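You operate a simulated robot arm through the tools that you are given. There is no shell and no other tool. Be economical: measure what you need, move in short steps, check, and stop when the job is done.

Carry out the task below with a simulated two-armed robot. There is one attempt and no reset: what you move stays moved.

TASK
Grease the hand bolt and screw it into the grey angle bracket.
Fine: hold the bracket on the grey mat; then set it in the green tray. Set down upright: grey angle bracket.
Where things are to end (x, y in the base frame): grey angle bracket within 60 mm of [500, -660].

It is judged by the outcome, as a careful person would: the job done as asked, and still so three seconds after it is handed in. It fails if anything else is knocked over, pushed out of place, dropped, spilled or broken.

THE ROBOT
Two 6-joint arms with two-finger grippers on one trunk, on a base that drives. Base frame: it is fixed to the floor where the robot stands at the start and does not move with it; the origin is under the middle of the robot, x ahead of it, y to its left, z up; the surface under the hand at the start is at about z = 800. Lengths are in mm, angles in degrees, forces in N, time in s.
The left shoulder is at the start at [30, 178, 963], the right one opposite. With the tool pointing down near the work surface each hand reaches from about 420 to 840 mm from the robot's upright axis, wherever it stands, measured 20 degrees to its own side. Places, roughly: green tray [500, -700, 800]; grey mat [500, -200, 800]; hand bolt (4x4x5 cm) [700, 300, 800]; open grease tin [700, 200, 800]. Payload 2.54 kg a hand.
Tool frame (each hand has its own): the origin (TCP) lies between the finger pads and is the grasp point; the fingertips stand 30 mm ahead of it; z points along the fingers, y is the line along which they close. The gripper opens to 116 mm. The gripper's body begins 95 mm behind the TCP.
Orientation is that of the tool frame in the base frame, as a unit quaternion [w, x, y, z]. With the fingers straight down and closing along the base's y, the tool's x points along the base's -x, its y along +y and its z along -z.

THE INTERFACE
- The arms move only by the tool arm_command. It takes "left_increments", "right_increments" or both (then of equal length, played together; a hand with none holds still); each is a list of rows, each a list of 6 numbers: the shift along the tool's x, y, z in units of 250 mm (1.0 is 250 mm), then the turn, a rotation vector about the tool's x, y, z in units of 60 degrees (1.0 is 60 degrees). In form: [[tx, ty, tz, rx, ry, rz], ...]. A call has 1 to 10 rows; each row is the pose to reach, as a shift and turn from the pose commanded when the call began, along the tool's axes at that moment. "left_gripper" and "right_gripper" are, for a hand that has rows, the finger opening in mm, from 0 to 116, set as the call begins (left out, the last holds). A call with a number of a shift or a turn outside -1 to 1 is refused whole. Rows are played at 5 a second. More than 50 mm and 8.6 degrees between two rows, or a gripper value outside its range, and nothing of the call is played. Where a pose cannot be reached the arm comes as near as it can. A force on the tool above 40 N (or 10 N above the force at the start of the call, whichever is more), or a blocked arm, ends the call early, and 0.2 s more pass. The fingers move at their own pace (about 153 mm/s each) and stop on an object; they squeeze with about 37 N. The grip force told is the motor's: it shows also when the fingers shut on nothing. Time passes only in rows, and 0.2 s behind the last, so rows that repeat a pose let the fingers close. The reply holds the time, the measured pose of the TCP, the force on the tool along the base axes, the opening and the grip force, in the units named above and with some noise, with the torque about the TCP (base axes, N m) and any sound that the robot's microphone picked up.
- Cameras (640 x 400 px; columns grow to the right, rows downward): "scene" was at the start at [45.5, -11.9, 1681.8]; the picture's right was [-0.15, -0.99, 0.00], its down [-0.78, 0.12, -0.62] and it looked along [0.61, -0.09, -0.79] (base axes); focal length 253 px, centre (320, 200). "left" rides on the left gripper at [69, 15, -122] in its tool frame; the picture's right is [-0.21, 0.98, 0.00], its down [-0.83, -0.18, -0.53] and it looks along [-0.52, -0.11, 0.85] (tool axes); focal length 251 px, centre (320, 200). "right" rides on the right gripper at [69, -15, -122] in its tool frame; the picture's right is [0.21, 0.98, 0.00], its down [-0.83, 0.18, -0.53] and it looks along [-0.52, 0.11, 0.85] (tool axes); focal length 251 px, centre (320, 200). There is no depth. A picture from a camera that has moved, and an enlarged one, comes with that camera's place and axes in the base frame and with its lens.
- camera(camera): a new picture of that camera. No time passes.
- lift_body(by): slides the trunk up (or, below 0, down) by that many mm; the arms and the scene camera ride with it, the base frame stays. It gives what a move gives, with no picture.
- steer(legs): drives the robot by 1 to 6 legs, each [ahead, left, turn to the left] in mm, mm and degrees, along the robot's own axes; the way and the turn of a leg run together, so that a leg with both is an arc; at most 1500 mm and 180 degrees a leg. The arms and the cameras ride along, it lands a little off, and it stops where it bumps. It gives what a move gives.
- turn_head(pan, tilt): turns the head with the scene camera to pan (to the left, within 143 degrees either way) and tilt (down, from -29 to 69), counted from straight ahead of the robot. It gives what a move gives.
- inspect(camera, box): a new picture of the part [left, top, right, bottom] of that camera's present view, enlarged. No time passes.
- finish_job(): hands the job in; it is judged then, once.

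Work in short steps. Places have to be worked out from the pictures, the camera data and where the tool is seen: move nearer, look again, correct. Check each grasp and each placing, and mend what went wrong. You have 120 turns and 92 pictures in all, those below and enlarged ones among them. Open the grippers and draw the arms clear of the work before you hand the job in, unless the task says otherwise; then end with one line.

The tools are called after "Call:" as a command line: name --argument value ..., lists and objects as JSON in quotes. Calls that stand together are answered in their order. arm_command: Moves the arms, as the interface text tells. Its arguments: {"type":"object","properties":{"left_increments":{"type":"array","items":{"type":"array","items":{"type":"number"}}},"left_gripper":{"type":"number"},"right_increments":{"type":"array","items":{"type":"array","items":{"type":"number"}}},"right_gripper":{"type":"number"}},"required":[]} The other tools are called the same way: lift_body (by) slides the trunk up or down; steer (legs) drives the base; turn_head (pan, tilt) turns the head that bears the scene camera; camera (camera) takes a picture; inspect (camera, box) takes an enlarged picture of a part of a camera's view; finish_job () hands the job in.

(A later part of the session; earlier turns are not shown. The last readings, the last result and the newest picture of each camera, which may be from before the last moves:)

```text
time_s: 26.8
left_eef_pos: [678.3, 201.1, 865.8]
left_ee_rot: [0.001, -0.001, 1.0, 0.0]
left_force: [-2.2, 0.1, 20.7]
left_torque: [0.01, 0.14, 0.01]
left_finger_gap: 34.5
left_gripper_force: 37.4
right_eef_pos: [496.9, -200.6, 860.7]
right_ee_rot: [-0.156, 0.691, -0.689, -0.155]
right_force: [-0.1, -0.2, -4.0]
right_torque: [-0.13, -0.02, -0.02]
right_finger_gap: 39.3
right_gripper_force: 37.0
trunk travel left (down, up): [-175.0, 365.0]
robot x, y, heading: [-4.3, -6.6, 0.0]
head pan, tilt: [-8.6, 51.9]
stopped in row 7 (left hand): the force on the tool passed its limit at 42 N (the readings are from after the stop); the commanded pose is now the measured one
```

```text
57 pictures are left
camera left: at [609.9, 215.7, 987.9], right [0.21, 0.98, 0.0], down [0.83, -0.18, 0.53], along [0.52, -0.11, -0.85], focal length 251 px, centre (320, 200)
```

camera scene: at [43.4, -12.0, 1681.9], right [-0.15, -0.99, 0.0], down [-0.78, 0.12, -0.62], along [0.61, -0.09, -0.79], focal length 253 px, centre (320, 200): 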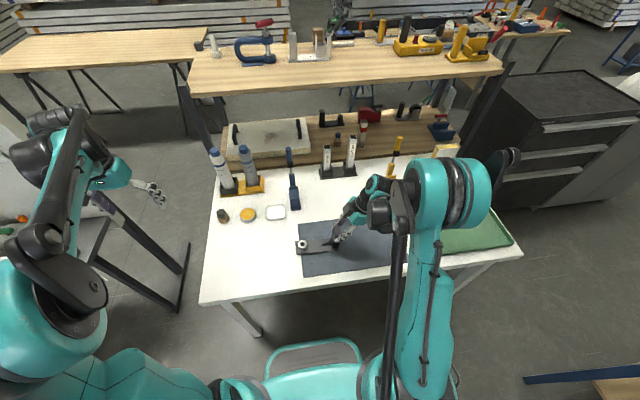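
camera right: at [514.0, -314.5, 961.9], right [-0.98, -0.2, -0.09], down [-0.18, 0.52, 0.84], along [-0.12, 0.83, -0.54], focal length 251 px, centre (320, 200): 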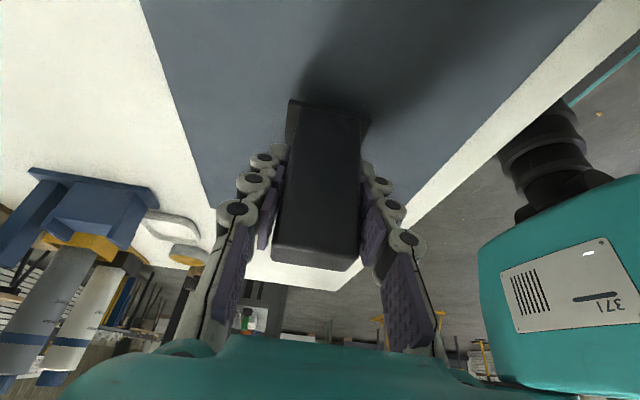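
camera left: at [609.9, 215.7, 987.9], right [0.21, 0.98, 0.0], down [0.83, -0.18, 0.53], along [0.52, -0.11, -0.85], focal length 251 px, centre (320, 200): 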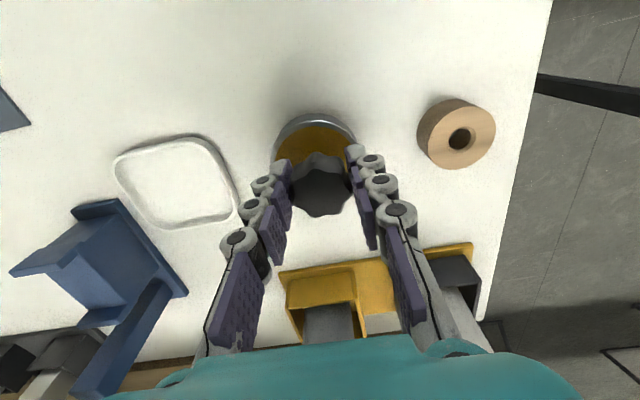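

The shank touched the tin's floor (20 N), so it was fully immersed. I raise it gently out and inspect.

Call:
arm_command --left_increments '[[0, 0, -0.03, 0, 0, 0], [0, 0, -0.08, 0, 0, 0], [0, 0, -0.16, 0, 0, 0], [0, 0, -0.26, 0, 0, 0], [0, 0, -0.36, 0, 0, 0], [0, 0, -0.36, 0, 0, 0]]'

Call:
camera --camera "left"

Call:
inspect --camera "scene" --box '[210, 140, 310, 240]'

```text
time_s: 28.2
left_eef_pos: [679.0, 201.4, 956.7]
left_ee_rot: [0.0, 0.0, 1.0, 0.0]
left_force: [0.9, -0.6, -0.3]
left_torque: [-0.02, 0.0, -0.03]
left_finger_gap: 34.4
left_gripper_force: 37.0
right_eef_pos: [497.8, -200.0, 859.7]
right_ee_rot: [0.155, -0.69, 0.69, 0.154]
right_force: [-1.7, 0.0, 3.5]
right_torque: [0.28, 0.08, 0.07]
right_finger_gap: 39.3
right_gripper_force: 37.3
trunk travel left (down, up): [-175.0, 365.0]
robot x, y, heading: [-1.9, -0.3, -0.2]
head pan, tilt: [-8.6, 51.9]
```

```text
56 pictures are left
camera left: at [610.4, 216.1, 1078.3], right [0.21, 0.98, 0.0], down [0.83, -0.18, 0.53], along [0.52, -0.11, -0.85], focal length 251 px, centre (320, 200)
```

left: 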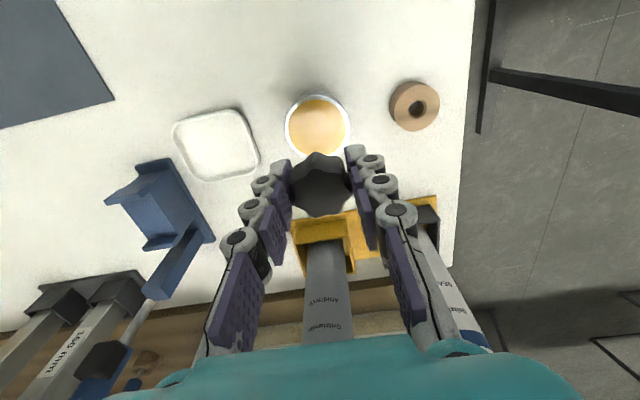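

```text
4.00 times, centred on (260, 190) of scene
camera zoom: at [45.3, -11.6, 1681.8], right [-0.15, -0.99, 0.0], down [-0.78, 0.12, -0.62], along [0.61, -0.09, -0.79], focal length 1011 px, centre (560, 240)
```

zoom: 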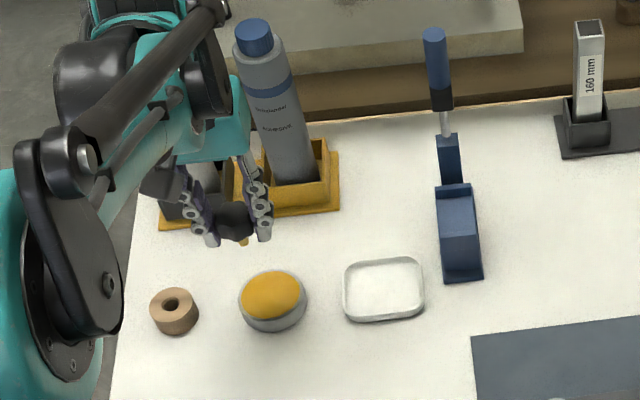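

The shank tip now shows yellow grease. The boss should be near [497, −76, 828]; I carry the bolt there in two stages.

Call:
arm_command --left_increments '[[0.073, -0.111, 0, 0, 0, 0], [0.146, -0.222, 0, 0, 0, 0], [0.219, -0.333, 0, 0, 0, 0], [0.292, -0.444, 0, 0, 0, 0], [0.364, -0.554, 0, 0, 0, 0]]'

Call:
arm_command --left_increments '[[0.073, -0.111, 0, 0, 0, 0], [0.146, -0.222, 0, 0, 0, 0], [0.219, -0.333, 0, 0, 0, 0], [0.292, -0.444, 0, 0, 0, 0], [0.364, -0.554, 0, 0, 0, 0], [0.364, -0.554, 0, 0, 0, 0]]'

Call:
camera --camera "left"

Call:
inspect --camera "scene" --box '[270, 180, 400, 280]'

```text
time_s: 29.4
left_eef_pos: [591.4, 61.5, 951.8]
left_ee_rot: [0.0, -0.002, 1.0, 0.0]
left_force: [0.7, -0.3, 0.1]
left_torque: [0.0, -0.02, -0.02]
left_finger_gap: 34.3
left_gripper_force: 37.3
right_eef_pos: [496.8, -199.8, 860.8]
right_ee_rot: [-0.154, 0.691, -0.689, -0.155]
right_force: [-0.7, -0.1, 5.5]
right_torque: [-0.32, -0.07, -0.01]
right_finger_gap: 39.3
right_gripper_force: 36.7
trunk travel left (down, up): [-175.0, 365.0]
robot x, y, heading: [-0.7, -0.1, 0.0]
head pan, tilt: [-8.6, 51.9]
```

```text
time_s: 30.8
left_eef_pos: [496.6, -74.7, 954.8]
left_ee_rot: [-0.001, -0.001, 1.0, -0.001]
left_force: [-0.4, 0.8, -0.1]
left_torque: [0.0, 0.01, 0.0]
left_finger_gap: 34.6
left_gripper_force: 37.0
right_eef_pos: [498.5, -198.9, 861.1]
right_ee_rot: [-0.155, 0.691, -0.689, -0.155]
right_force: [0.3, 0.7, 3.0]
right_torque: [-0.16, 0.06, 0.0]
right_finger_gap: 39.2
right_gripper_force: 36.9
trunk travel left (down, up): [-175.0, 365.0]
robot x, y, heading: [1.9, -2.1, 0.2]
head pan, tilt: [-8.6, 51.9]
```

```text
54 pictures are left
camera left: at [428.4, -60.1, 1075.9], right [0.21, 0.98, 0.0], down [0.83, -0.18, 0.53], along [0.52, -0.11, -0.85], focal length 251 px, centre (320, 200)
```

left: 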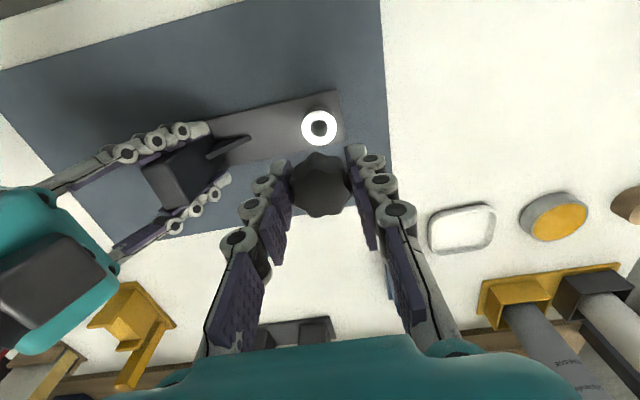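

```text
4.00 times, centred on (335, 230) of scene
camera zoom: at [45.3, -11.6, 1681.8], right [-0.15, -0.99, 0.0], down [-0.78, 0.12, -0.62], along [0.61, -0.09, -0.79], focal length 1011 px, centre (260, 80)
```

zoom: 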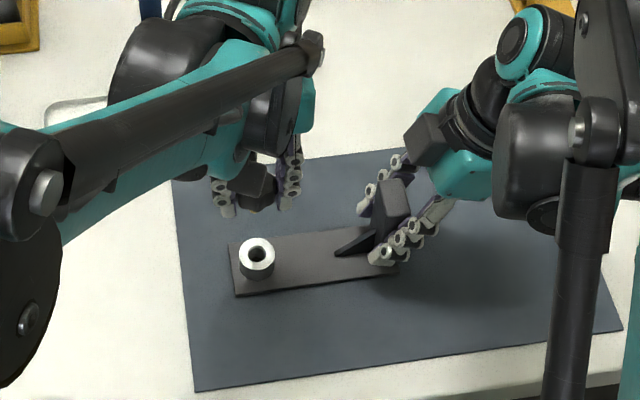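

Boss is visible just ahead of the knob. I zoom in for a precise fix.

Call:
inspect --camera "left" --box '[280, 95, 360, 145]'

Call:
inspect --camera "scene" --box '[315, 220, 355, 255]'

```text
8.00 times, centred on (320, 120) of left
camera zoom: at [428.4, -60.1, 1075.9], right [0.21, 0.98, 0.0], down [0.83, -0.18, 0.53], along [0.52, -0.11, -0.85], focal length 2012 px, centre (320, 840)
```

zoom: 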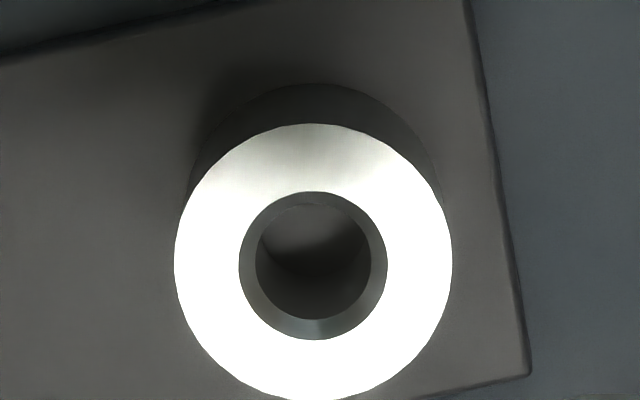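

```text
11.43 times, centred on (335, 238) of scene
camera zoom: at [45.3, -11.6, 1681.8], right [-0.15, -0.99, 0.0], down [-0.78, 0.12, -0.62], along [0.61, -0.09, -0.79], focal length 2889 px, centre (149, -229)
```

zoom: 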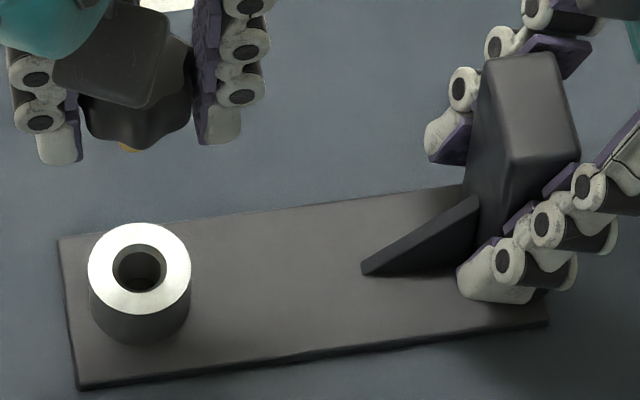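

Triangulation puts the boss at ≈[498, −75.3], top z ≈ 828.5, practically right under the TCP, and it has a lead-in chamfer. I lower to just above it while pre-turning the hand −59° to gain screwing stroke.

Call:
arm_command --left_increments '[[-0.003, 0, 0.03, 0, 0, -0.14], [-0.003, 0, 0.06, 0, 0, -0.28], [-0.003, 0, 0.09, 0, 0, -0.42], [-0.003, 0, 0.12, 0, 0, -0.56], [-0.003, 0, 0.15, 0, 0, -0.7], [-0.003, 0, 0.18, 0, 0, -0.84], [-0.003, 0, 0.2, 0, 0, -0.98], [-0.003, 0, 0.2, 0, 0, -0.98]]'

Call:
camera --camera "left"

Call:
inspect --camera "scene" --box '[290, 200, 370, 260]'

```text
time_s: 32.6
left_eef_pos: [501.0, -76.2, 904.1]
left_ee_rot: [0.0, -0.492, 0.871, 0.0]
left_force: [-0.1, -0.4, 0.0]
left_torque: [-0.01, 0.0, 0.04]
left_finger_gap: 34.4
left_gripper_force: 37.4
right_eef_pos: [498.0, -199.1, 860.4]
right_ee_rot: [-0.154, 0.691, -0.689, -0.155]
right_force: [-1.7, 0.4, 2.3]
right_torque: [0.02, 0.04, 0.05]
right_finger_gap: 39.2
right_gripper_force: 36.8
trunk travel left (down, up): [-175.0, 365.0]
robot x, y, heading: [4.5, 2.3, 0.1]
head pan, tilt: [-8.6, 51.9]
```

```text
50 pictures are left
camera left: at [451.9, -128.0, 1025.8], right [-0.73, 0.69, 0.0], down [0.58, 0.61, 0.53], along [0.37, 0.39, -0.85], focal length 251 px, centre (320, 200)
```

left: 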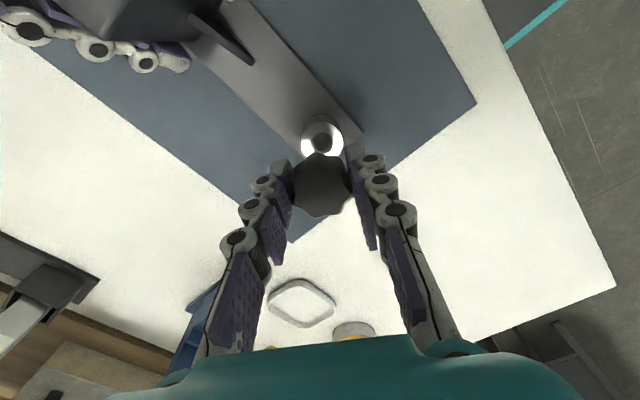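

```text
6.67 times, centred on (330, 230) of scene
camera zoom: at [45.4, -11.7, 1681.8], right [-0.15, -0.99, 0.0], down [-0.78, 0.12, -0.62], along [0.61, -0.09, -0.79], focal length 1686 px, centre (253, 0)
```

zoom: 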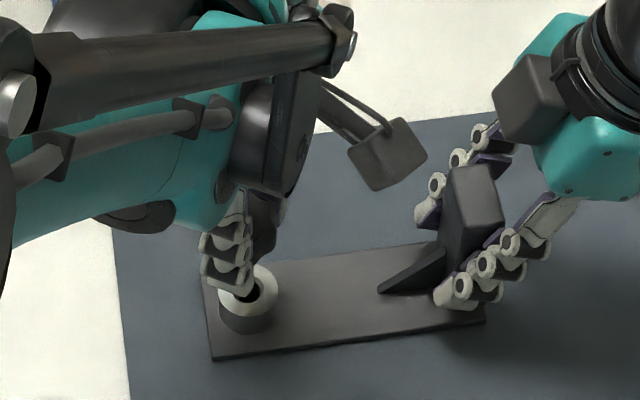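

I check the residual offset of the boss hole against the tool axis from this view.

Call:
inspect --camera "left" --box '[280, 105, 360, 155]'

```text
8.00 times, centred on (320, 130) of left
camera zoom: at [451.9, -128.0, 1025.8], right [-0.73, 0.69, 0.0], down [0.58, 0.61, 0.53], along [0.37, 0.39, -0.85], focal length 2012 px, centre (320, 760)
```

zoom: 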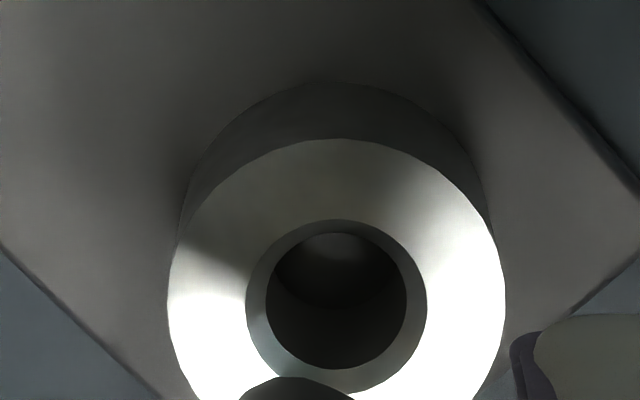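

The hole is about 2.5 mm toward −x from the tool axis (matches the measured pose drift). I correct and lower to just above the boss.

Call:
arm_command --left_increments '[[0.0052, 0.0086, 0.015, 0, 0, 0], [0.0052, 0.0086, 0.03, 0, 0, 0], [0.0052, 0.0086, 0.045, 0, 0, 0], [0.0052, 0.0086, 0.045, 0, 0, 0]]'

Call:
inspect --camera "left" --box '[270, 105, 370, 225]'

Call:
inspect --camera "scene" --box '[300, 215, 350, 250]'

```text
time_s: 33.6
left_eef_pos: [496.2, -74.6, 894.2]
left_ee_rot: [0.0, -0.491, 0.871, 0.0]
left_force: [-0.2, 0.6, 0.0]
left_torque: [-0.03, -0.02, -0.02]
left_finger_gap: 34.7
left_gripper_force: 36.8
right_eef_pos: [497.9, -200.0, 860.7]
right_ee_rot: [-0.155, 0.69, -0.69, -0.155]
right_force: [-1.6, 0.1, 2.2]
right_torque: [0.06, 0.07, -0.03]
right_finger_gap: 39.4
right_gripper_force: 37.1
trunk travel left (down, up): [-175.0, 365.0]
robot x, y, heading: [2.4, -2.0, 0.0]
head pan, tilt: [-8.6, 51.9]
```

```text
3.33 times, centred on (320, 165) of left
camera zoom: at [449.0, -126.7, 1014.8], right [-0.72, 0.69, 0.0], down [0.58, 0.61, 0.53], along [0.37, 0.39, -0.85], focal length 838 px, centre (320, 317)
```

zoom: 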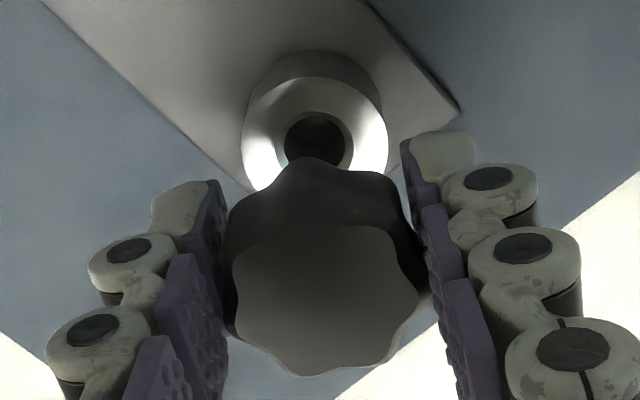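

```text
11.43 times, centred on (325, 232) of scene
camera zoom: at [45.4, -11.6, 1681.8], right [-0.15, -0.99, 0.0], down [-0.78, 0.12, -0.62], along [0.61, -0.09, -0.79], focal length 2889 px, centre (263, -171)
```

zoom: 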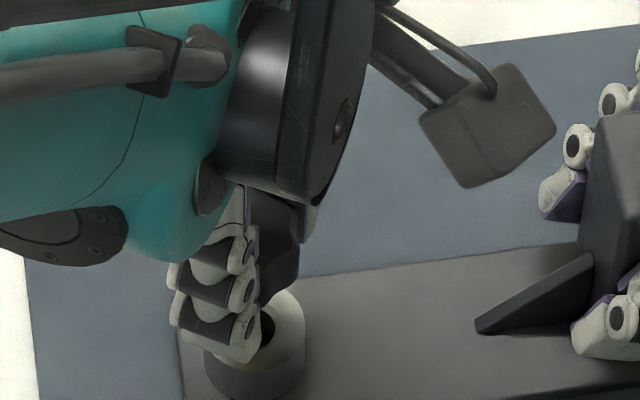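

The bolt slid up a few mm in the fingers during the dip (tip now ≈ TCP−37), harmless for now. Boss is ~1.5–2 mm to image-left; I correct and lower 20 mm.

Call:
arm_command --left_increments '[[0.001, -0.0064, 0.02, 0, 0, 0], [0.001, -0.0064, 0.04, 0, 0, 0], [0.001, -0.0064, 0.06, 0, 0, 0], [0.001, -0.0064, 0.08, 0, 0, 0], [0.001, -0.0064, 0.08, 0, 0, 0]]'

Call:
inspect --camera "left" --box '[270, 105, 370, 225]'

Call:
inspect --camera "scene" --box '[300, 215, 350, 250]'

Call:
camera --camera "right"

```text
time_s: 34.8
left_eef_pos: [498.0, -77.7, 872.0]
left_ee_rot: [0.0, -0.49, 0.872, 0.0]
left_force: [-1.2, -4.2, 0.4]
left_torque: [-0.17, 0.05, -0.03]
left_finger_gap: 34.4
left_gripper_force: 37.2
right_eef_pos: [499.0, -199.3, 860.2]
right_ee_rot: [-0.154, 0.691, -0.689, -0.155]
right_force: [-0.2, 2.9, 0.5]
right_torque: [-0.22, 0.02, -0.12]
right_finger_gap: 39.0
right_gripper_force: 37.2
trunk travel left (down, up): [-175.0, 365.0]
robot x, y, heading: [1.5, 4.2, 0.2]
head pan, tilt: [-8.6, 51.9]
```

```text
3.33 times, centred on (320, 165) of left
camera zoom: at [449.3, -128.8, 994.7], right [-0.72, 0.69, 0.0], down [0.58, 0.61, 0.53], along [0.37, 0.39, -0.85], focal length 838 px, centre (320, 317)
```

zoom: 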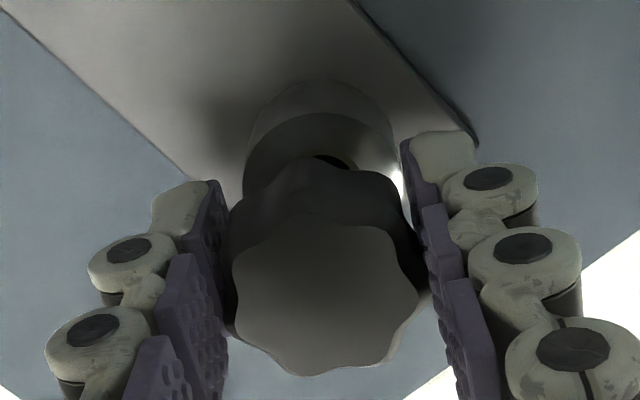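

```text
11.43 times, centred on (325, 232) of scene
camera zoom: at [45.4, -11.8, 1681.8], right [-0.15, -0.99, 0.0], down [-0.78, 0.12, -0.62], along [0.61, -0.09, -0.79], focal length 2889 px, centre (263, -171)
```

zoom: 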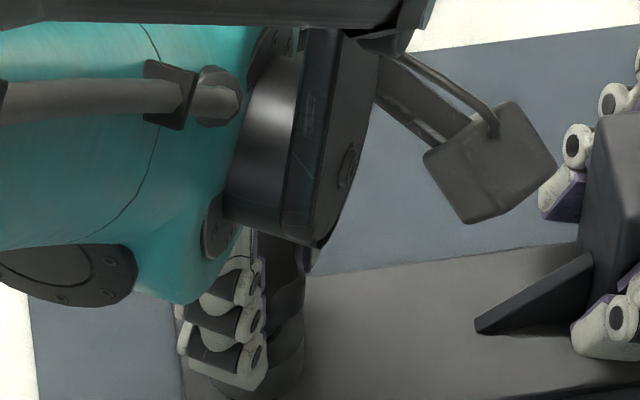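

```text
43 pictures are left
camera right: at [514.0, -314.9, 942.9], right [-0.98, -0.2, -0.09], down [-0.18, 0.52, 0.84], along [-0.12, 0.83, -0.54], focal length 251 px, centre (320, 200)
```

right: 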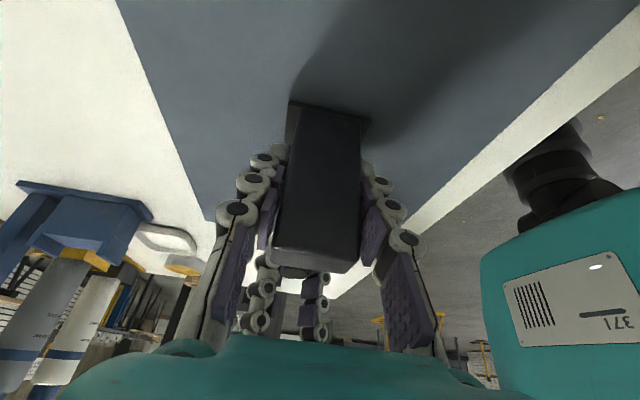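

The small lateral reaction says the tip has entered the hole. I lower in 1.2 mm steps, watching the force.

Call:
arm_command --left_increments '[[0.0015, -0.001, 0.005, 0, 0, 0], [0.0015, -0.001, 0.01, 0, 0, 0], [0.0015, -0.001, 0.015, 0, 0, 0], [0.0015, -0.001, 0.02, 0, 0, 0], [0.0015, -0.001, 0.02, 0, 0, 0]]'

```text
time_s: 36.0
left_eef_pos: [498.2, -77.5, 867.8]
left_ee_rot: [0.0, -0.49, 0.872, 0.0]
left_force: [-3.1, -7.8, 1.3]
left_torque: [-0.39, 0.16, 0.01]
left_finger_gap: 34.7
left_gripper_force: 36.6
right_eef_pos: [499.3, -199.5, 860.0]
right_ee_rot: [-0.154, 0.69, -0.69, -0.155]
right_force: [1.2, 8.0, -1.0]
right_torque: [-0.15, -0.04, -0.41]
right_finger_gap: 39.2
right_gripper_force: 37.3
trunk travel left (down, up): [-175.0, 365.0]
robot x, y, heading: [-1.0, -0.7, 0.0]
head pan, tilt: [-8.6, 51.9]
```

Side load is growing (−y, −x) without vertical contact; I relieve by 1.2 mm and go down further.

Call:
arm_command --left_increments '[[0.005, -0.001, 0, 0, 0, 0], [0.005, -0.001, 0.005, 0, 0, 0], [0.005, -0.001, 0.01, 0, 0, 0], [0.005, -0.001, 0.015, 0, 0, 0], [0.005, -0.001, 0.015, 0, 0, 0]]'

```text
time_s: 37.2
left_eef_pos: [497.0, -77.7, 864.4]
left_ee_rot: [0.0, -0.491, 0.871, 0.0]
left_force: [2.6, -3.2, -1.2]
left_torque: [-0.31, 0.09, -0.01]
left_finger_gap: 34.4
left_gripper_force: 37.2
right_eef_pos: [497.3, -199.7, 860.3]
right_ee_rot: [-0.154, 0.691, -0.69, -0.154]
right_force: [-0.7, 4.3, 4.8]
right_torque: [0.11, 0.02, 0.23]
right_finger_gap: 39.0
right_gripper_force: 37.0
trunk travel left (down, up): [-175.0, 365.0]
robot x, y, heading: [2.1, 1.8, 0.3]
head pan, tilt: [-8.6, 51.9]
```

Load dropped. I go down another 4 mm.

Call:
arm_command --left_increments '[[0.001, 0, 0.004, 0, 0, 0], [0.001, 0, 0.008, 0, 0, 0], [0.001, 0, 0.012, 0, 0, 0], [0.001, 0, 0.016, 0, 0, 0], [0.001, 0, 0.016, 0, 0, 0]]'

Call:
inspect --camera "left" --box '[270, 105, 370, 225]'

```text
time_s: 38.1
left_eef_pos: [496.3, -78.1, 863.6]
left_ee_rot: [0.0, -0.491, 0.871, 0.001]
left_force: [0.5, 1.3, 26.2]
left_torque: [-0.09, 0.13, 0.01]
left_finger_gap: 34.5
left_gripper_force: 36.8
right_eef_pos: [498.0, -198.9, 859.9]
right_ee_rot: [-0.155, 0.69, -0.69, -0.154]
right_force: [1.2, 0.4, -6.2]
right_torque: [0.3, 0.19, -0.09]
right_finger_gap: 39.2
right_gripper_force: 37.2
trunk travel left (down, up): [-175.0, 365.0]
robot x, y, heading: [-1.5, -3.0, -0.1]
head pan, tilt: [-8.6, 51.9]
stopped in row 4 (left hand): the force on the tool passed its limit at 42 N (the readings are from after the stop); the commanded pose is now the measured one
```

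```text
3.33 times, centred on (320, 165) of left
camera zoom: at [448.1, -129.8, 984.3], right [-0.72, 0.69, 0.0], down [0.58, 0.61, 0.53], along [0.37, 0.39, -0.84], focal length 838 px, centre (320, 317)
```

zoom: 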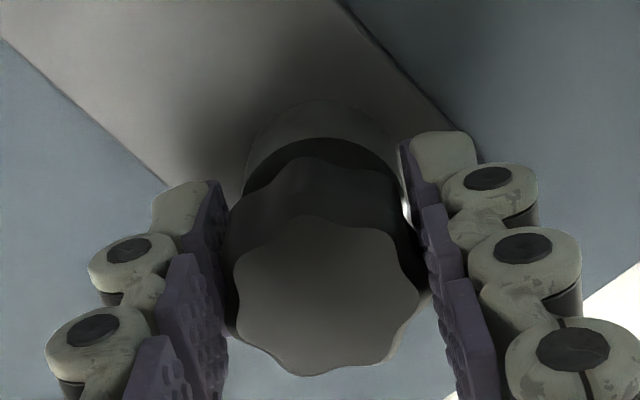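

Firm vertical contact at the thread start. I screw clockwise (+rz) by 59° with a slight follow-down.

Call:
arm_command --left_increments '[[0, 0, 0, 0, 0, 0.14], [0, 0, 0, 0, 0, 0.28], [0, 0, 0.001, 0, 0, 0.42], [0, 0, 0.001, 0, 0, 0.56], [0, 0, 0.001, 0, 0, 0.7], [0, 0, 0.002, 0, 0, 0.84], [0, 0, 0.002, 0, 0, 0.98], [0, 0, 0.002, 0, 0, 0.98]]'

```text
time_s: 39.9
left_eef_pos: [496.0, -76.6, 862.4]
left_ee_rot: [0.0, 0.0, 1.0, 0.002]
left_force: [-8.8, 29.9, 19.2]
left_torque: [0.69, 0.12, 0.07]
left_finger_gap: 34.5
left_gripper_force: 37.4
right_eef_pos: [497.7, -200.4, 860.6]
right_ee_rot: [0.155, -0.69, 0.691, 0.152]
right_force: [3.1, -23.8, -1.9]
right_torque: [-0.38, -0.15, -0.21]
right_finger_gap: 38.9
right_gripper_force: 37.3
trunk travel left (down, up): [-175.0, 365.0]
robot x, y, heading: [0.9, 0.9, 0.1]
head pan, tilt: [-8.6, 51.9]
```

The turn built a side load (+30 N in y), meaning bolt axis and tool axis differ slightly. I relieve 2 mm in +y.

Call:
arm_command --left_increments '[[0.001, 0.004, 0, 0, 0, 0], [0.002, 0.008, 0, 0, 0, 0], [0.002, 0.008, 0, 0, 0, 0]]'

Call:
camera --camera "left"

```text
time_s: 40.7
left_eef_pos: [495.4, -76.8, 862.6]
left_ee_rot: [0.002, 0.0, 1.0, 0.0]
left_force: [-6.2, 11.7, 17.1]
left_torque: [0.49, 0.04, 0.04]
left_finger_gap: 34.3
left_gripper_force: 36.7
right_eef_pos: [498.2, -200.6, 859.7]
right_ee_rot: [-0.155, 0.691, -0.69, -0.153]
right_force: [3.3, -17.2, 2.1]
right_torque: [-1.19, -0.09, -0.28]
right_finger_gap: 39.2
right_gripper_force: 37.2
trunk travel left (down, up): [-175.0, 365.0]
robot x, y, heading: [-3.6, -0.4, -0.0]
head pan, tilt: [-8.6, 51.9]
```

```text
41 pictures are left
camera left: at [427.2, -62.1, 983.7], right [0.21, 0.98, 0.0], down [0.83, -0.18, 0.54], along [0.52, -0.11, -0.84], focal length 251 px, centre (320, 200)
```

left: 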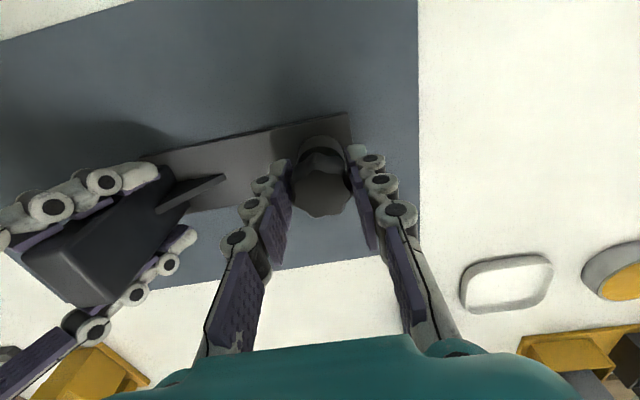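

Load dropped to 12 N; I relieve a bit more and continue the turn to +59°.

Call:
arm_command --left_increments '[[0.003, 0.005, 0, 0, 0, 0], [0.003, 0.005, 0.0, 0, 0, 0.14], [0.003, 0.005, 0.001, 0, 0, 0.28], [0.003, 0.005, 0.001, 0, 0, 0.42], [0.003, 0.005, 0.001, 0, 0, 0.56], [0.003, 0.005, 0.002, 0, 0, 0.7], [0.003, 0.005, 0.002, 0, 0, 0.84], [0.003, 0.005, 0.002, 0, 0, 0.98], [0.003, 0.005, 0.002, 0, 0, 0.98]]'

```text
time_s: 42.7
left_eef_pos: [495.4, -74.6, 860.7]
left_ee_rot: [0.0, 0.49, 0.872, 0.001]
left_force: [15.2, 13.1, 28.5]
left_torque: [0.19, -0.5, 0.08]
left_finger_gap: 34.5
left_gripper_force: 37.1
right_eef_pos: [497.2, -199.7, 860.3]
right_ee_rot: [-0.155, 0.691, -0.689, -0.154]
right_force: [-9.8, -10.3, 0.1]
right_torque: [-0.26, 0.25, 0.51]
right_finger_gap: 39.0
right_gripper_force: 36.8
trunk travel left (down, up): [-175.0, 365.0]
robot x, y, heading: [1.5, 1.2, -0.0]
head pan, tilt: [-8.6, 51.9]
```

It is progressing down (TCP z 863.6→860.7). I relieve the side load and continue turning another 59°.

Call:
arm_command --left_increments '[[0.0014, 0.007, 0, 0, 0, 0], [0.0014, 0.007, 0.0, 0, 0, 0.14], [0.0014, 0.007, 0.0, 0, 0, 0.28], [0.0014, 0.007, 0.001, 0, 0, 0.42], [0.0014, 0.007, 0.001, 0, 0, 0.56], [0.0014, 0.007, 0.001, 0, 0, 0.7], [0.0014, 0.007, 0.002, 0, 0, 0.84], [0.0014, 0.007, 0.002, 0, 0, 0.98], [0.0014, 0.007, 0.002, 0, 0, 0.98]]'

Call:
camera --camera "scene"

Call:
inspect --camera "left" --box '[260, 105, 380, 225]'

```text
time_s: 44.7
left_eef_pos: [495.9, -73.9, 859.8]
left_ee_rot: [0.001, 0.856, 0.518, 0.001]
left_force: [14.3, -0.1, 21.1]
left_torque: [-0.07, -0.29, 0.04]
left_finger_gap: 34.5
left_gripper_force: 36.9
right_eef_pos: [497.4, -199.0, 860.3]
right_ee_rot: [-0.154, 0.691, -0.689, -0.155]
right_force: [-9.8, 0.7, 1.5]
right_torque: [-0.14, 0.31, 0.65]
right_finger_gap: 39.5
right_gripper_force: 37.0
trunk travel left (down, up): [-175.0, 365.0]
robot x, y, heading: [-1.5, 1.7, -0.3]
head pan, tilt: [-8.6, 51.9]
```

```text
40 pictures are left
camera scene: at [44.3, -11.4, 1681.9], right [-0.15, -0.99, 0.0], down [-0.78, 0.12, -0.62], along [0.61, -0.09, -0.79], focal length 253 px, centre (320, 200)
```

scene: 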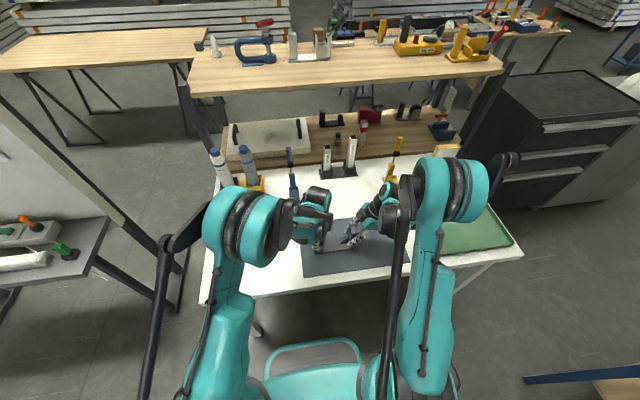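

```text
3.33 times, centred on (320, 165) of left
camera zoom: at [542.5, -19.9, 981.9], right [0.77, -0.64, 0.0], down [-0.54, -0.65, 0.53], along [-0.34, -0.41, -0.85], focal length 838 px, centre (320, 317)
```

zoom: 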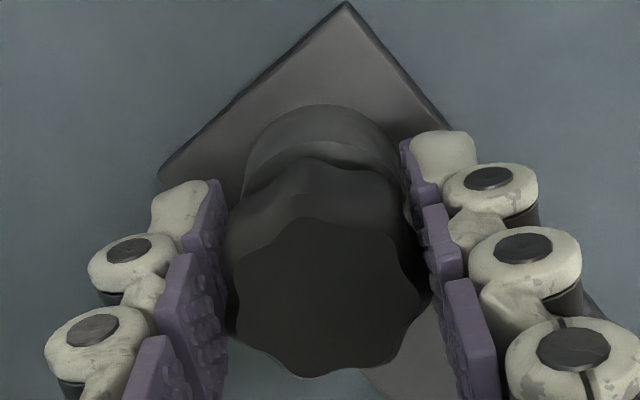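

The bolt turns with the hand and goes down steadily. I relieve +x and continue another 59°.

Call:
arm_command --left_increments '[[0.0024, 0.0046, 0, 0, 0, 0], [0.0024, 0.0046, 0.0, 0, 0, 0.14], [0.0024, 0.0046, 0.001, 0, 0, 0.28], [0.0024, 0.0046, 0.001, 0, 0, 0.42], [0.0024, 0.0046, 0.002, 0, 0, 0.56], [0.0024, 0.0046, 0.002, 0, 0, 0.7], [0.0024, 0.0046, 0.003, 0, 0, 0.84], [0.0024, 0.0046, 0.003, 0, 0, 0.98], [0.0024, 0.0046, 0.003, 0, 0, 0.98]]'

```text
time_s: 46.7
left_eef_pos: [496.8, -75.7, 859.4]
left_ee_rot: [0.001, 1.0, 0.031, 0.0]
left_force: [4.5, -24.6, -1.0]
left_torque: [-0.33, -0.03, 0.05]
left_finger_gap: 34.4
left_gripper_force: 36.6
right_eef_pos: [498.2, -199.3, 860.7]
right_ee_rot: [-0.155, 0.691, -0.689, -0.154]
right_force: [-6.7, 19.2, 11.0]
right_torque: [0.36, 0.3, 0.38]
right_finger_gap: 39.3
right_gripper_force: 36.8
trunk travel left (down, up): [-175.0, 365.0]
robot x, y, heading: [2.5, 1.5, -0.0]
head pan, tilt: [-8.6, 51.9]
```

Vertical load vanished (the thread is pulling itself in). I relieve the side load before releasing for a re-grip.

Call:
arm_command --left_increments '[[0.001, 0.005, 0, 0, 0, 0], [0.0016, 0.009, 0, 0, 0, 0], [0.0016, 0.009, 0, 0, 0, 0]]'

Call:
arm_command --left_increments '[[0, 0, 0, 0, 0, 0], [0, 0, 0, 0, 0, 0], [0, 0, -0.04, 0, 0, 0], [0, 0, -0.12, 0, 0, 0], [0, 0, -0.2, 0, 0, 0], [0, 0, -0.2, 0, 0, 0]]' --left_gripper 70

Call:
inspect --camera "left" --box '[240, 85, 400, 205]'

```text
time_s: 47.5
left_eef_pos: [497.5, -75.2, 859.0]
left_ee_rot: [-0.001, 0.999, 0.033, 0.0]
left_force: [0.7, -7.5, 0.1]
left_torque: [-0.14, 0.02, 0.05]
left_finger_gap: 34.7
left_gripper_force: 36.7
right_eef_pos: [497.6, -199.1, 860.5]
right_ee_rot: [-0.155, 0.69, -0.69, -0.154]
right_force: [-3.1, 13.2, 9.5]
right_torque: [1.25, 0.21, 0.32]
right_finger_gap: 39.2
right_gripper_force: 36.8
trunk travel left (down, up): [-175.0, 365.0]
robot x, y, heading: [2.0, -0.0, 0.3]
head pan, tilt: [-8.6, 51.9]
```

```text
time_s: 48.9
left_eef_pos: [498.3, -79.6, 907.9]
left_ee_rot: [0.001, 0.999, 0.032, -0.001]
left_force: [0.0, 0.3, 0.0]
left_torque: [-0.03, -0.02, 0.03]
left_finger_gap: 70.2
left_gripper_force: 0.0
right_eef_pos: [498.6, -200.0, 860.0]
right_ee_rot: [-0.154, 0.691, -0.69, -0.154]
right_force: [5.5, -6.4, 19.4]
right_torque: [-0.76, -0.18, 0.11]
right_finger_gap: 39.4
right_gripper_force: 37.1
trunk travel left (down, up): [-175.0, 365.0]
robot x, y, heading: [0.7, 0.5, -0.0]
head pan, tilt: [-8.6, 51.9]
```

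```text
3.33 times, centred on (320, 145) of left
camera zoom: at [569.1, -90.4, 1029.4], right [-0.15, -0.99, 0.0], down [-0.84, 0.13, 0.53], along [-0.53, 0.08, -0.85], focal length 838 px, centre (320, 383)
```

zoom: 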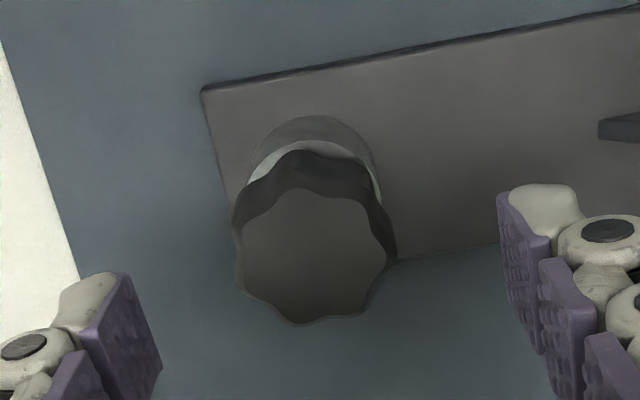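

The bolt stands threaded by itself; the knob sits ≈12 mm above the boss (knob z ≈ 841–864). From the readings the bolt axis is ≈[496.3, −76.5]. I recentre and wind the open hand back −236° above the knob.

Call:
arm_command --left_increments '[[-0.007, -0.012, 0, 0, 0, -0.14], [-0.007, -0.012, 0, 0, 0, -0.28], [-0.007, -0.012, 0, 0, 0, -0.42], [-0.007, -0.012, 0, 0, 0, -0.56], [-0.007, -0.012, 0, 0, 0, -0.7], [-0.007, -0.012, 0, 0, 0, -0.84], [-0.007, -0.012, 0, 0, 0, -0.98]]'

Call:
arm_command --left_increments '[[0, 0, 0, 0, 0, -0.14], [0, 0, 0, 0, 0, -0.28], [0, 0, 0, 0, 0, -0.42], [0, 0, 0, 0, 0, -0.56], [0, 0, 0, 0, 0, -0.7], [0, 0, 0, 0, 0, -0.84], [0, 0, 0, 0, 0, -0.98]]'

Call:
arm_command --left_increments '[[0, 0, 0, 0, 0, -0.14], [0, 0, 0, 0, 0, -0.28], [0, 0, 0, 0, 0, -0.42], [0, 0, 0, 0, 0, -0.56], [0, 0, 0, 0, 0, -0.7], [0, 0, 0, 0, 0, -0.84], [0, 0, 0, 0, 0, -0.98], [0, 0, 0, 0, 0, -0.98]]'

Call:
inspect --camera "left" --box '[240, 85, 400, 205]'

```text
time_s: 50.5
left_eef_pos: [496.4, -74.5, 910.0]
left_ee_rot: [-0.001, 0.854, 0.52, 0.001]
left_force: [-0.8, -0.9, 0.2]
left_torque: [0.01, -0.02, -0.02]
left_finger_gap: 69.9
left_gripper_force: 0.1
right_eef_pos: [498.4, -200.1, 861.0]
right_ee_rot: [-0.154, 0.691, -0.689, -0.155]
right_force: [2.7, -4.6, 13.6]
right_torque: [0.01, -0.07, 0.13]
right_finger_gap: 39.6
right_gripper_force: 36.7
trunk travel left (down, up): [-175.0, 365.0]
robot x, y, heading: [-0.3, 5.5, -0.1]
head pan, tilt: [-8.6, 51.9]
```

```text
time_s: 52.1
left_eef_pos: [496.8, -73.5, 909.3]
left_ee_rot: [0.0, 0.49, 0.872, 0.0]
left_force: [0.3, 0.2, -0.4]
left_torque: [-0.01, -0.01, -0.04]
left_finger_gap: 70.2
left_gripper_force: 0.0
right_eef_pos: [498.3, -199.0, 860.3]
right_ee_rot: [-0.154, 0.691, -0.689, -0.154]
right_force: [-0.9, -1.9, 8.4]
right_torque: [0.02, 0.02, 0.17]
right_finger_gap: 39.2
right_gripper_force: 37.0
trunk travel left (down, up): [-175.0, 365.0]
robot x, y, heading: [0.5, 0.4, 0.1]
head pan, tilt: [-8.6, 51.9]
```

```text
time_s: 53.9
left_eef_pos: [493.9, -74.1, 909.6]
left_ee_rot: [0.0, -0.001, 1.0, 0.0]
left_force: [-0.1, 0.1, -0.4]
left_torque: [-0.02, -0.01, 0.01]
left_finger_gap: 70.1
left_gripper_force: 0.0
right_eef_pos: [498.6, -199.0, 859.2]
right_ee_rot: [-0.155, 0.69, -0.69, -0.154]
right_force: [-2.7, -1.0, 4.2]
right_torque: [0.01, 0.04, 0.07]
right_finger_gap: 39.5
right_gripper_force: 36.8
trunk travel left (down, up): [-175.0, 365.0]
robot x, y, heading: [-0.6, -2.3, -0.0]
head pan, tilt: [-8.6, 51.9]
```

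```text
3.33 times, centred on (320, 145) of left
camera zoom: at [427.5, -59.1, 1031.0], right [0.21, 0.98, 0.0], down [0.83, -0.18, 0.53], along [0.52, -0.11, -0.85], focal length 838 px, centre (320, 383)
```

zoom: 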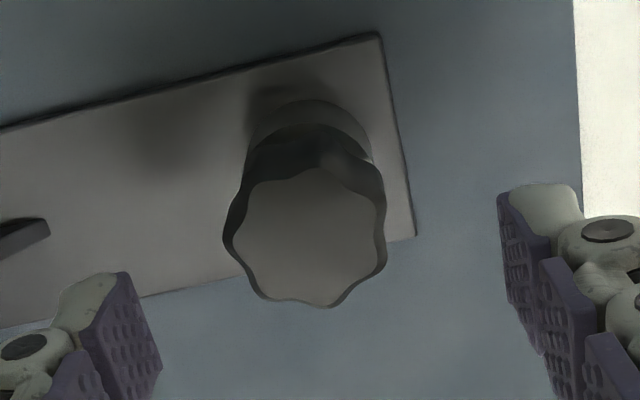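

Relative view: knob lies ≈3 mm toward −y of the tool axis, top z ≈ 857 (gap to boss ≈ 4–5 mm). I shift and finish winding back to −59°, then recheck.

Call:
arm_command --left_increments '[[0, -0.012, 0.02, 0, 0, -0.14], [0, -0.012, 0.04, 0, 0, -0.28], [0, -0.012, 0.06, 0, 0, -0.42], [0, -0.012, 0.06, 0, 0, -0.56], [0, -0.012, 0.06, 0, 0, -0.7], [0, -0.012, 0.06, 0, 0, -0.84], [0, -0.012, 0.06, 0, 0, -0.98], [0, -0.012, 0.06, 0, 0, -0.98]]'

Call:
inspect --camera "left" --box '[240, 85, 400, 205]'

```text
time_s: 55.7
left_eef_pos: [496.9, -74.7, 893.9]
left_ee_rot: [0.0, -0.493, 0.87, 0.0]
left_force: [-0.2, -0.1, -0.4]
left_torque: [0.01, 0.02, -0.02]
left_finger_gap: 70.0
left_gripper_force: 0.0
right_eef_pos: [499.1, -200.3, 860.8]
right_ee_rot: [-0.154, 0.691, -0.69, -0.154]
right_force: [-2.6, 0.0, 3.6]
right_torque: [0.04, 0.02, 0.1]
right_finger_gap: 39.4
right_gripper_force: 37.1
trunk travel left (down, up): [-175.0, 365.0]
robot x, y, heading: [-0.3, 1.7, -0.1]
head pan, tilt: [-8.6, 51.9]
```

```text
3.33 times, centred on (320, 145) of left
camera zoom: at [448.8, -127.2, 1015.1], right [-0.73, 0.69, 0.0], down [0.58, 0.61, 0.53], along [0.37, 0.39, -0.85], focal length 838 px, centre (320, 383)
```

zoom: 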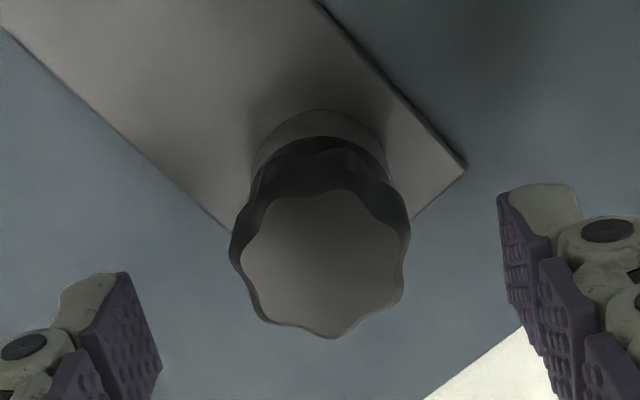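

Well centred now. I descend to z ≈ 866 and close on the knob.

Call:
arm_command --left_increments '[[0.003, 0, 0.04, 0, 0, 0], [0.003, 0, 0.08, 0, 0, 0], [0.003, 0, 0.111, 0, 0, 0], [0.003, 0, 0.111, 0, 0, 0]]'

Call:
arm_command --left_increments '[[0, 0, 0, 0, 0, 0], [0, 0, 0, 0, 0, 0], [0, 0, 0, 0, 0, 0]]' --left_gripper 0

```text
time_s: 56.7
left_eef_pos: [497.3, -77.3, 865.2]
left_ee_rot: [0.0, -0.492, 0.871, 0.0]
left_force: [0.3, -0.2, -0.3]
left_torque: [0.01, 0.03, 0.03]
left_finger_gap: 69.8
left_gripper_force: 0.0
right_eef_pos: [498.2, -200.3, 859.6]
right_ee_rot: [-0.155, 0.69, -0.69, -0.154]
right_force: [-1.0, 0.1, 3.9]
right_torque: [0.05, 0.03, 0.11]
right_finger_gap: 39.1
right_gripper_force: 37.2
trunk travel left (down, up): [-175.0, 365.0]
robot x, y, heading: [-2.0, 1.0, 0.1]
head pan, tilt: [-8.6, 51.9]
```

```text
time_s: 57.5
left_eef_pos: [495.1, -75.2, 864.9]
left_ee_rot: [0.0, -0.493, 0.87, 0.0]
left_force: [-1.9, 1.4, 3.1]
left_torque: [0.02, 0.05, 0.0]
left_finger_gap: 34.4
left_gripper_force: 36.6
right_eef_pos: [497.7, -198.8, 860.1]
right_ee_rot: [-0.154, 0.691, -0.689, -0.154]
right_force: [0.4, -0.8, 1.8]
right_torque: [-0.04, -0.05, 0.08]
right_finger_gap: 39.3
right_gripper_force: 36.6
trunk travel left (down, up): [-175.0, 365.0]
robot x, y, heading: [-1.7, 1.7, -0.3]
head pan, tilt: [-8.6, 51.9]
```

Gripped with little side load. I screw clockwise two strokes of 59° with slight follow-down.

Call:
arm_command --left_increments '[[0, 0, 0, 0, 0, 0.14], [0, 0, 0.001, 0, 0, 0.28], [0, 0, 0.001, 0, 0, 0.42], [0, 0, 0.002, 0, 0, 0.56], [0, 0, 0.002, 0, 0, 0.7], [0, 0, 0.003, 0, 0, 0.84], [0, 0, 0.003, 0, 0, 0.98], [0, 0, 0.003, 0, 0, 0.98]]'

Call:
arm_command --left_increments '[[0, 0, 0, 0, 0, 0.14], [0, 0, 0.001, 0, 0, 0.28], [0, 0, 0.001, 0, 0, 0.42], [0, 0, 0.002, 0, 0, 0.56], [0, 0, 0.002, 0, 0, 0.7], [0, 0, 0.003, 0, 0, 0.84], [0, 0, 0.003, 0, 0, 0.98], [0, 0, 0.003, 0, 0, 0.98]]'

```text
time_s: 59.3
left_eef_pos: [496.5, -76.6, 865.7]
left_ee_rot: [0.001, 0.0, 1.0, 0.001]
left_force: [0.2, -1.5, -4.4]
left_torque: [0.01, 0.12, 0.57]
left_finger_gap: 34.3
left_gripper_force: 36.9
right_eef_pos: [498.4, -199.0, 860.4]
right_ee_rot: [-0.154, 0.691, -0.689, -0.155]
right_force: [0.5, -1.5, 9.2]
right_torque: [0.07, -0.01, -0.55]
right_finger_gap: 39.3
right_gripper_force: 36.8
trunk travel left (down, up): [-175.0, 365.0]
robot x, y, heading: [-1.2, -1.9, 0.2]
head pan, tilt: [-8.6, 51.9]
```

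```text
time_s: 61.1
left_eef_pos: [496.6, -77.9, 866.5]
left_ee_rot: [0.001, 0.491, 0.871, 0.001]
left_force: [7.4, 17.6, 0.1]
left_torque: [0.53, -0.1, 0.56]
left_finger_gap: 34.4
left_gripper_force: 37.0
right_eef_pos: [498.0, -199.4, 859.2]
right_ee_rot: [-0.155, 0.69, -0.69, -0.155]
right_force: [-7.9, -15.8, 0.6]
right_torque: [-0.55, 0.33, 0.33]
right_finger_gap: 39.4
right_gripper_force: 37.3
trunk travel left (down, up): [-175.0, 365.0]
robot x, y, heading: [0.2, 2.2, 0.2]
head pan, tilt: [-8.6, 51.9]
```

Torque about z rose to ≈0.57 N·m, a sign of tightening (or seating). I look at the gap between knob and boss.

Call:
inspect --camera "left" --box '[260, 105, 380, 225]'

Call:
inspect --camera "scene" --box '[300, 215, 350, 250]'

```text
3.33 times, centred on (320, 165) of left
camera zoom: at [474.3, -10.5, 987.2], right [0.95, 0.32, 0.0], down [0.27, -0.8, 0.53], along [0.17, -0.5, -0.85], focal length 838 px, centre (320, 317)
```

zoom: 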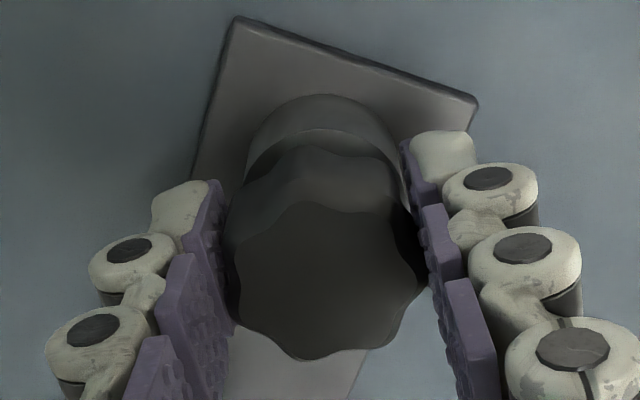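

```text
11.43 times, centred on (325, 232) of scene
camera zoom: at [45.4, -11.7, 1681.8], right [-0.15, -0.99, 0.0], down [-0.78, 0.12, -0.62], along [0.61, -0.09, -0.79], focal length 2889 px, centre (263, -171)
```

zoom: 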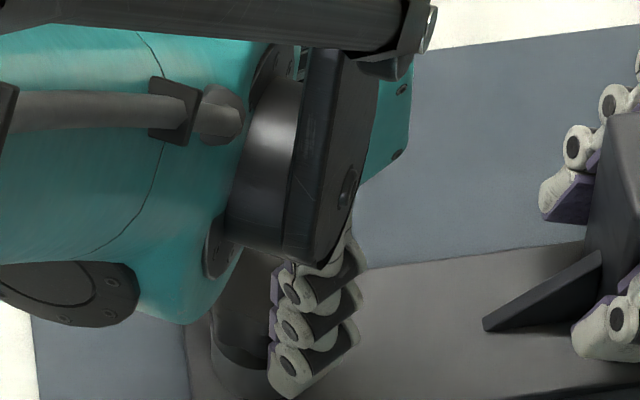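

Inconclusive, so I relieve the side load and turn another 59°, watching the torque and sound.

Call:
arm_command --left_increments '[[0.0045, 0.0065, 0, 0, 0, 0], [0.0045, 0.0065, 0, 0, 0, 0.0], [0.0045, 0.0065, 0, 0, 0, 0.14], [0.0045, 0.0065, 0.001, 0, 0, 0.28], [0.0045, 0.0065, 0.002, 0, 0, 0.42], [0.0045, 0.0065, 0.003, 0, 0, 0.56], [0.0045, 0.0065, 0.003, 0, 0, 0.7], [0.0045, 0.0065, 0.004, 0, 0, 0.84], [0.0045, 0.0065, 0.004, 0, 0, 0.98], [0.0045, 0.0065, 0.004, 0, 0, 0.98]]'

Call:
inspect --camera "left" --box '[260, 105, 380, 225]'

```text
time_s: 63.3
left_eef_pos: [497.1, -75.9, 863.6]
left_ee_rot: [0.0, 0.856, 0.518, 0.0]
left_force: [11.6, -0.4, 1.4]
left_torque: [0.0, -0.25, 0.75]
left_finger_gap: 34.4
left_gripper_force: 36.5
right_eef_pos: [498.2, -199.9, 860.3]
right_ee_rot: [-0.155, 0.69, -0.69, -0.153]
right_force: [-12.2, 1.1, -2.8]
right_torque: [-0.03, 0.3, 0.59]
right_finger_gap: 38.9
right_gripper_force: 37.1
trunk travel left (down, up): [-175.0, 365.0]
robot x, y, heading: [1.4, -0.0, -0.2]
head pan, tilt: [-8.6, 51.9]
```

```text
3.33 times, centred on (320, 165) of left
camera zoom: at [543.7, -21.8, 985.0], right [0.77, -0.64, 0.0], down [-0.54, -0.65, 0.53], along [-0.34, -0.41, -0.85], focal length 838 px, centre (320, 317)
```

zoom: 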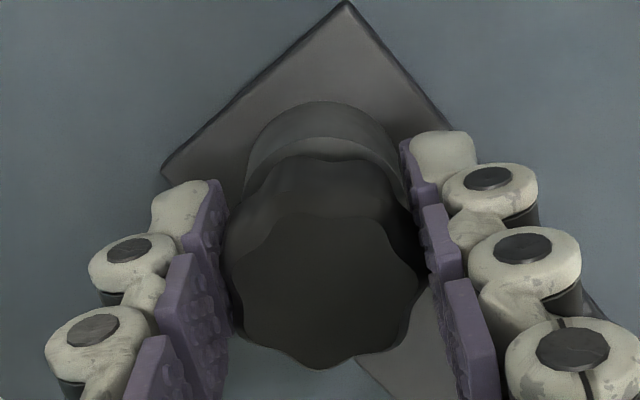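

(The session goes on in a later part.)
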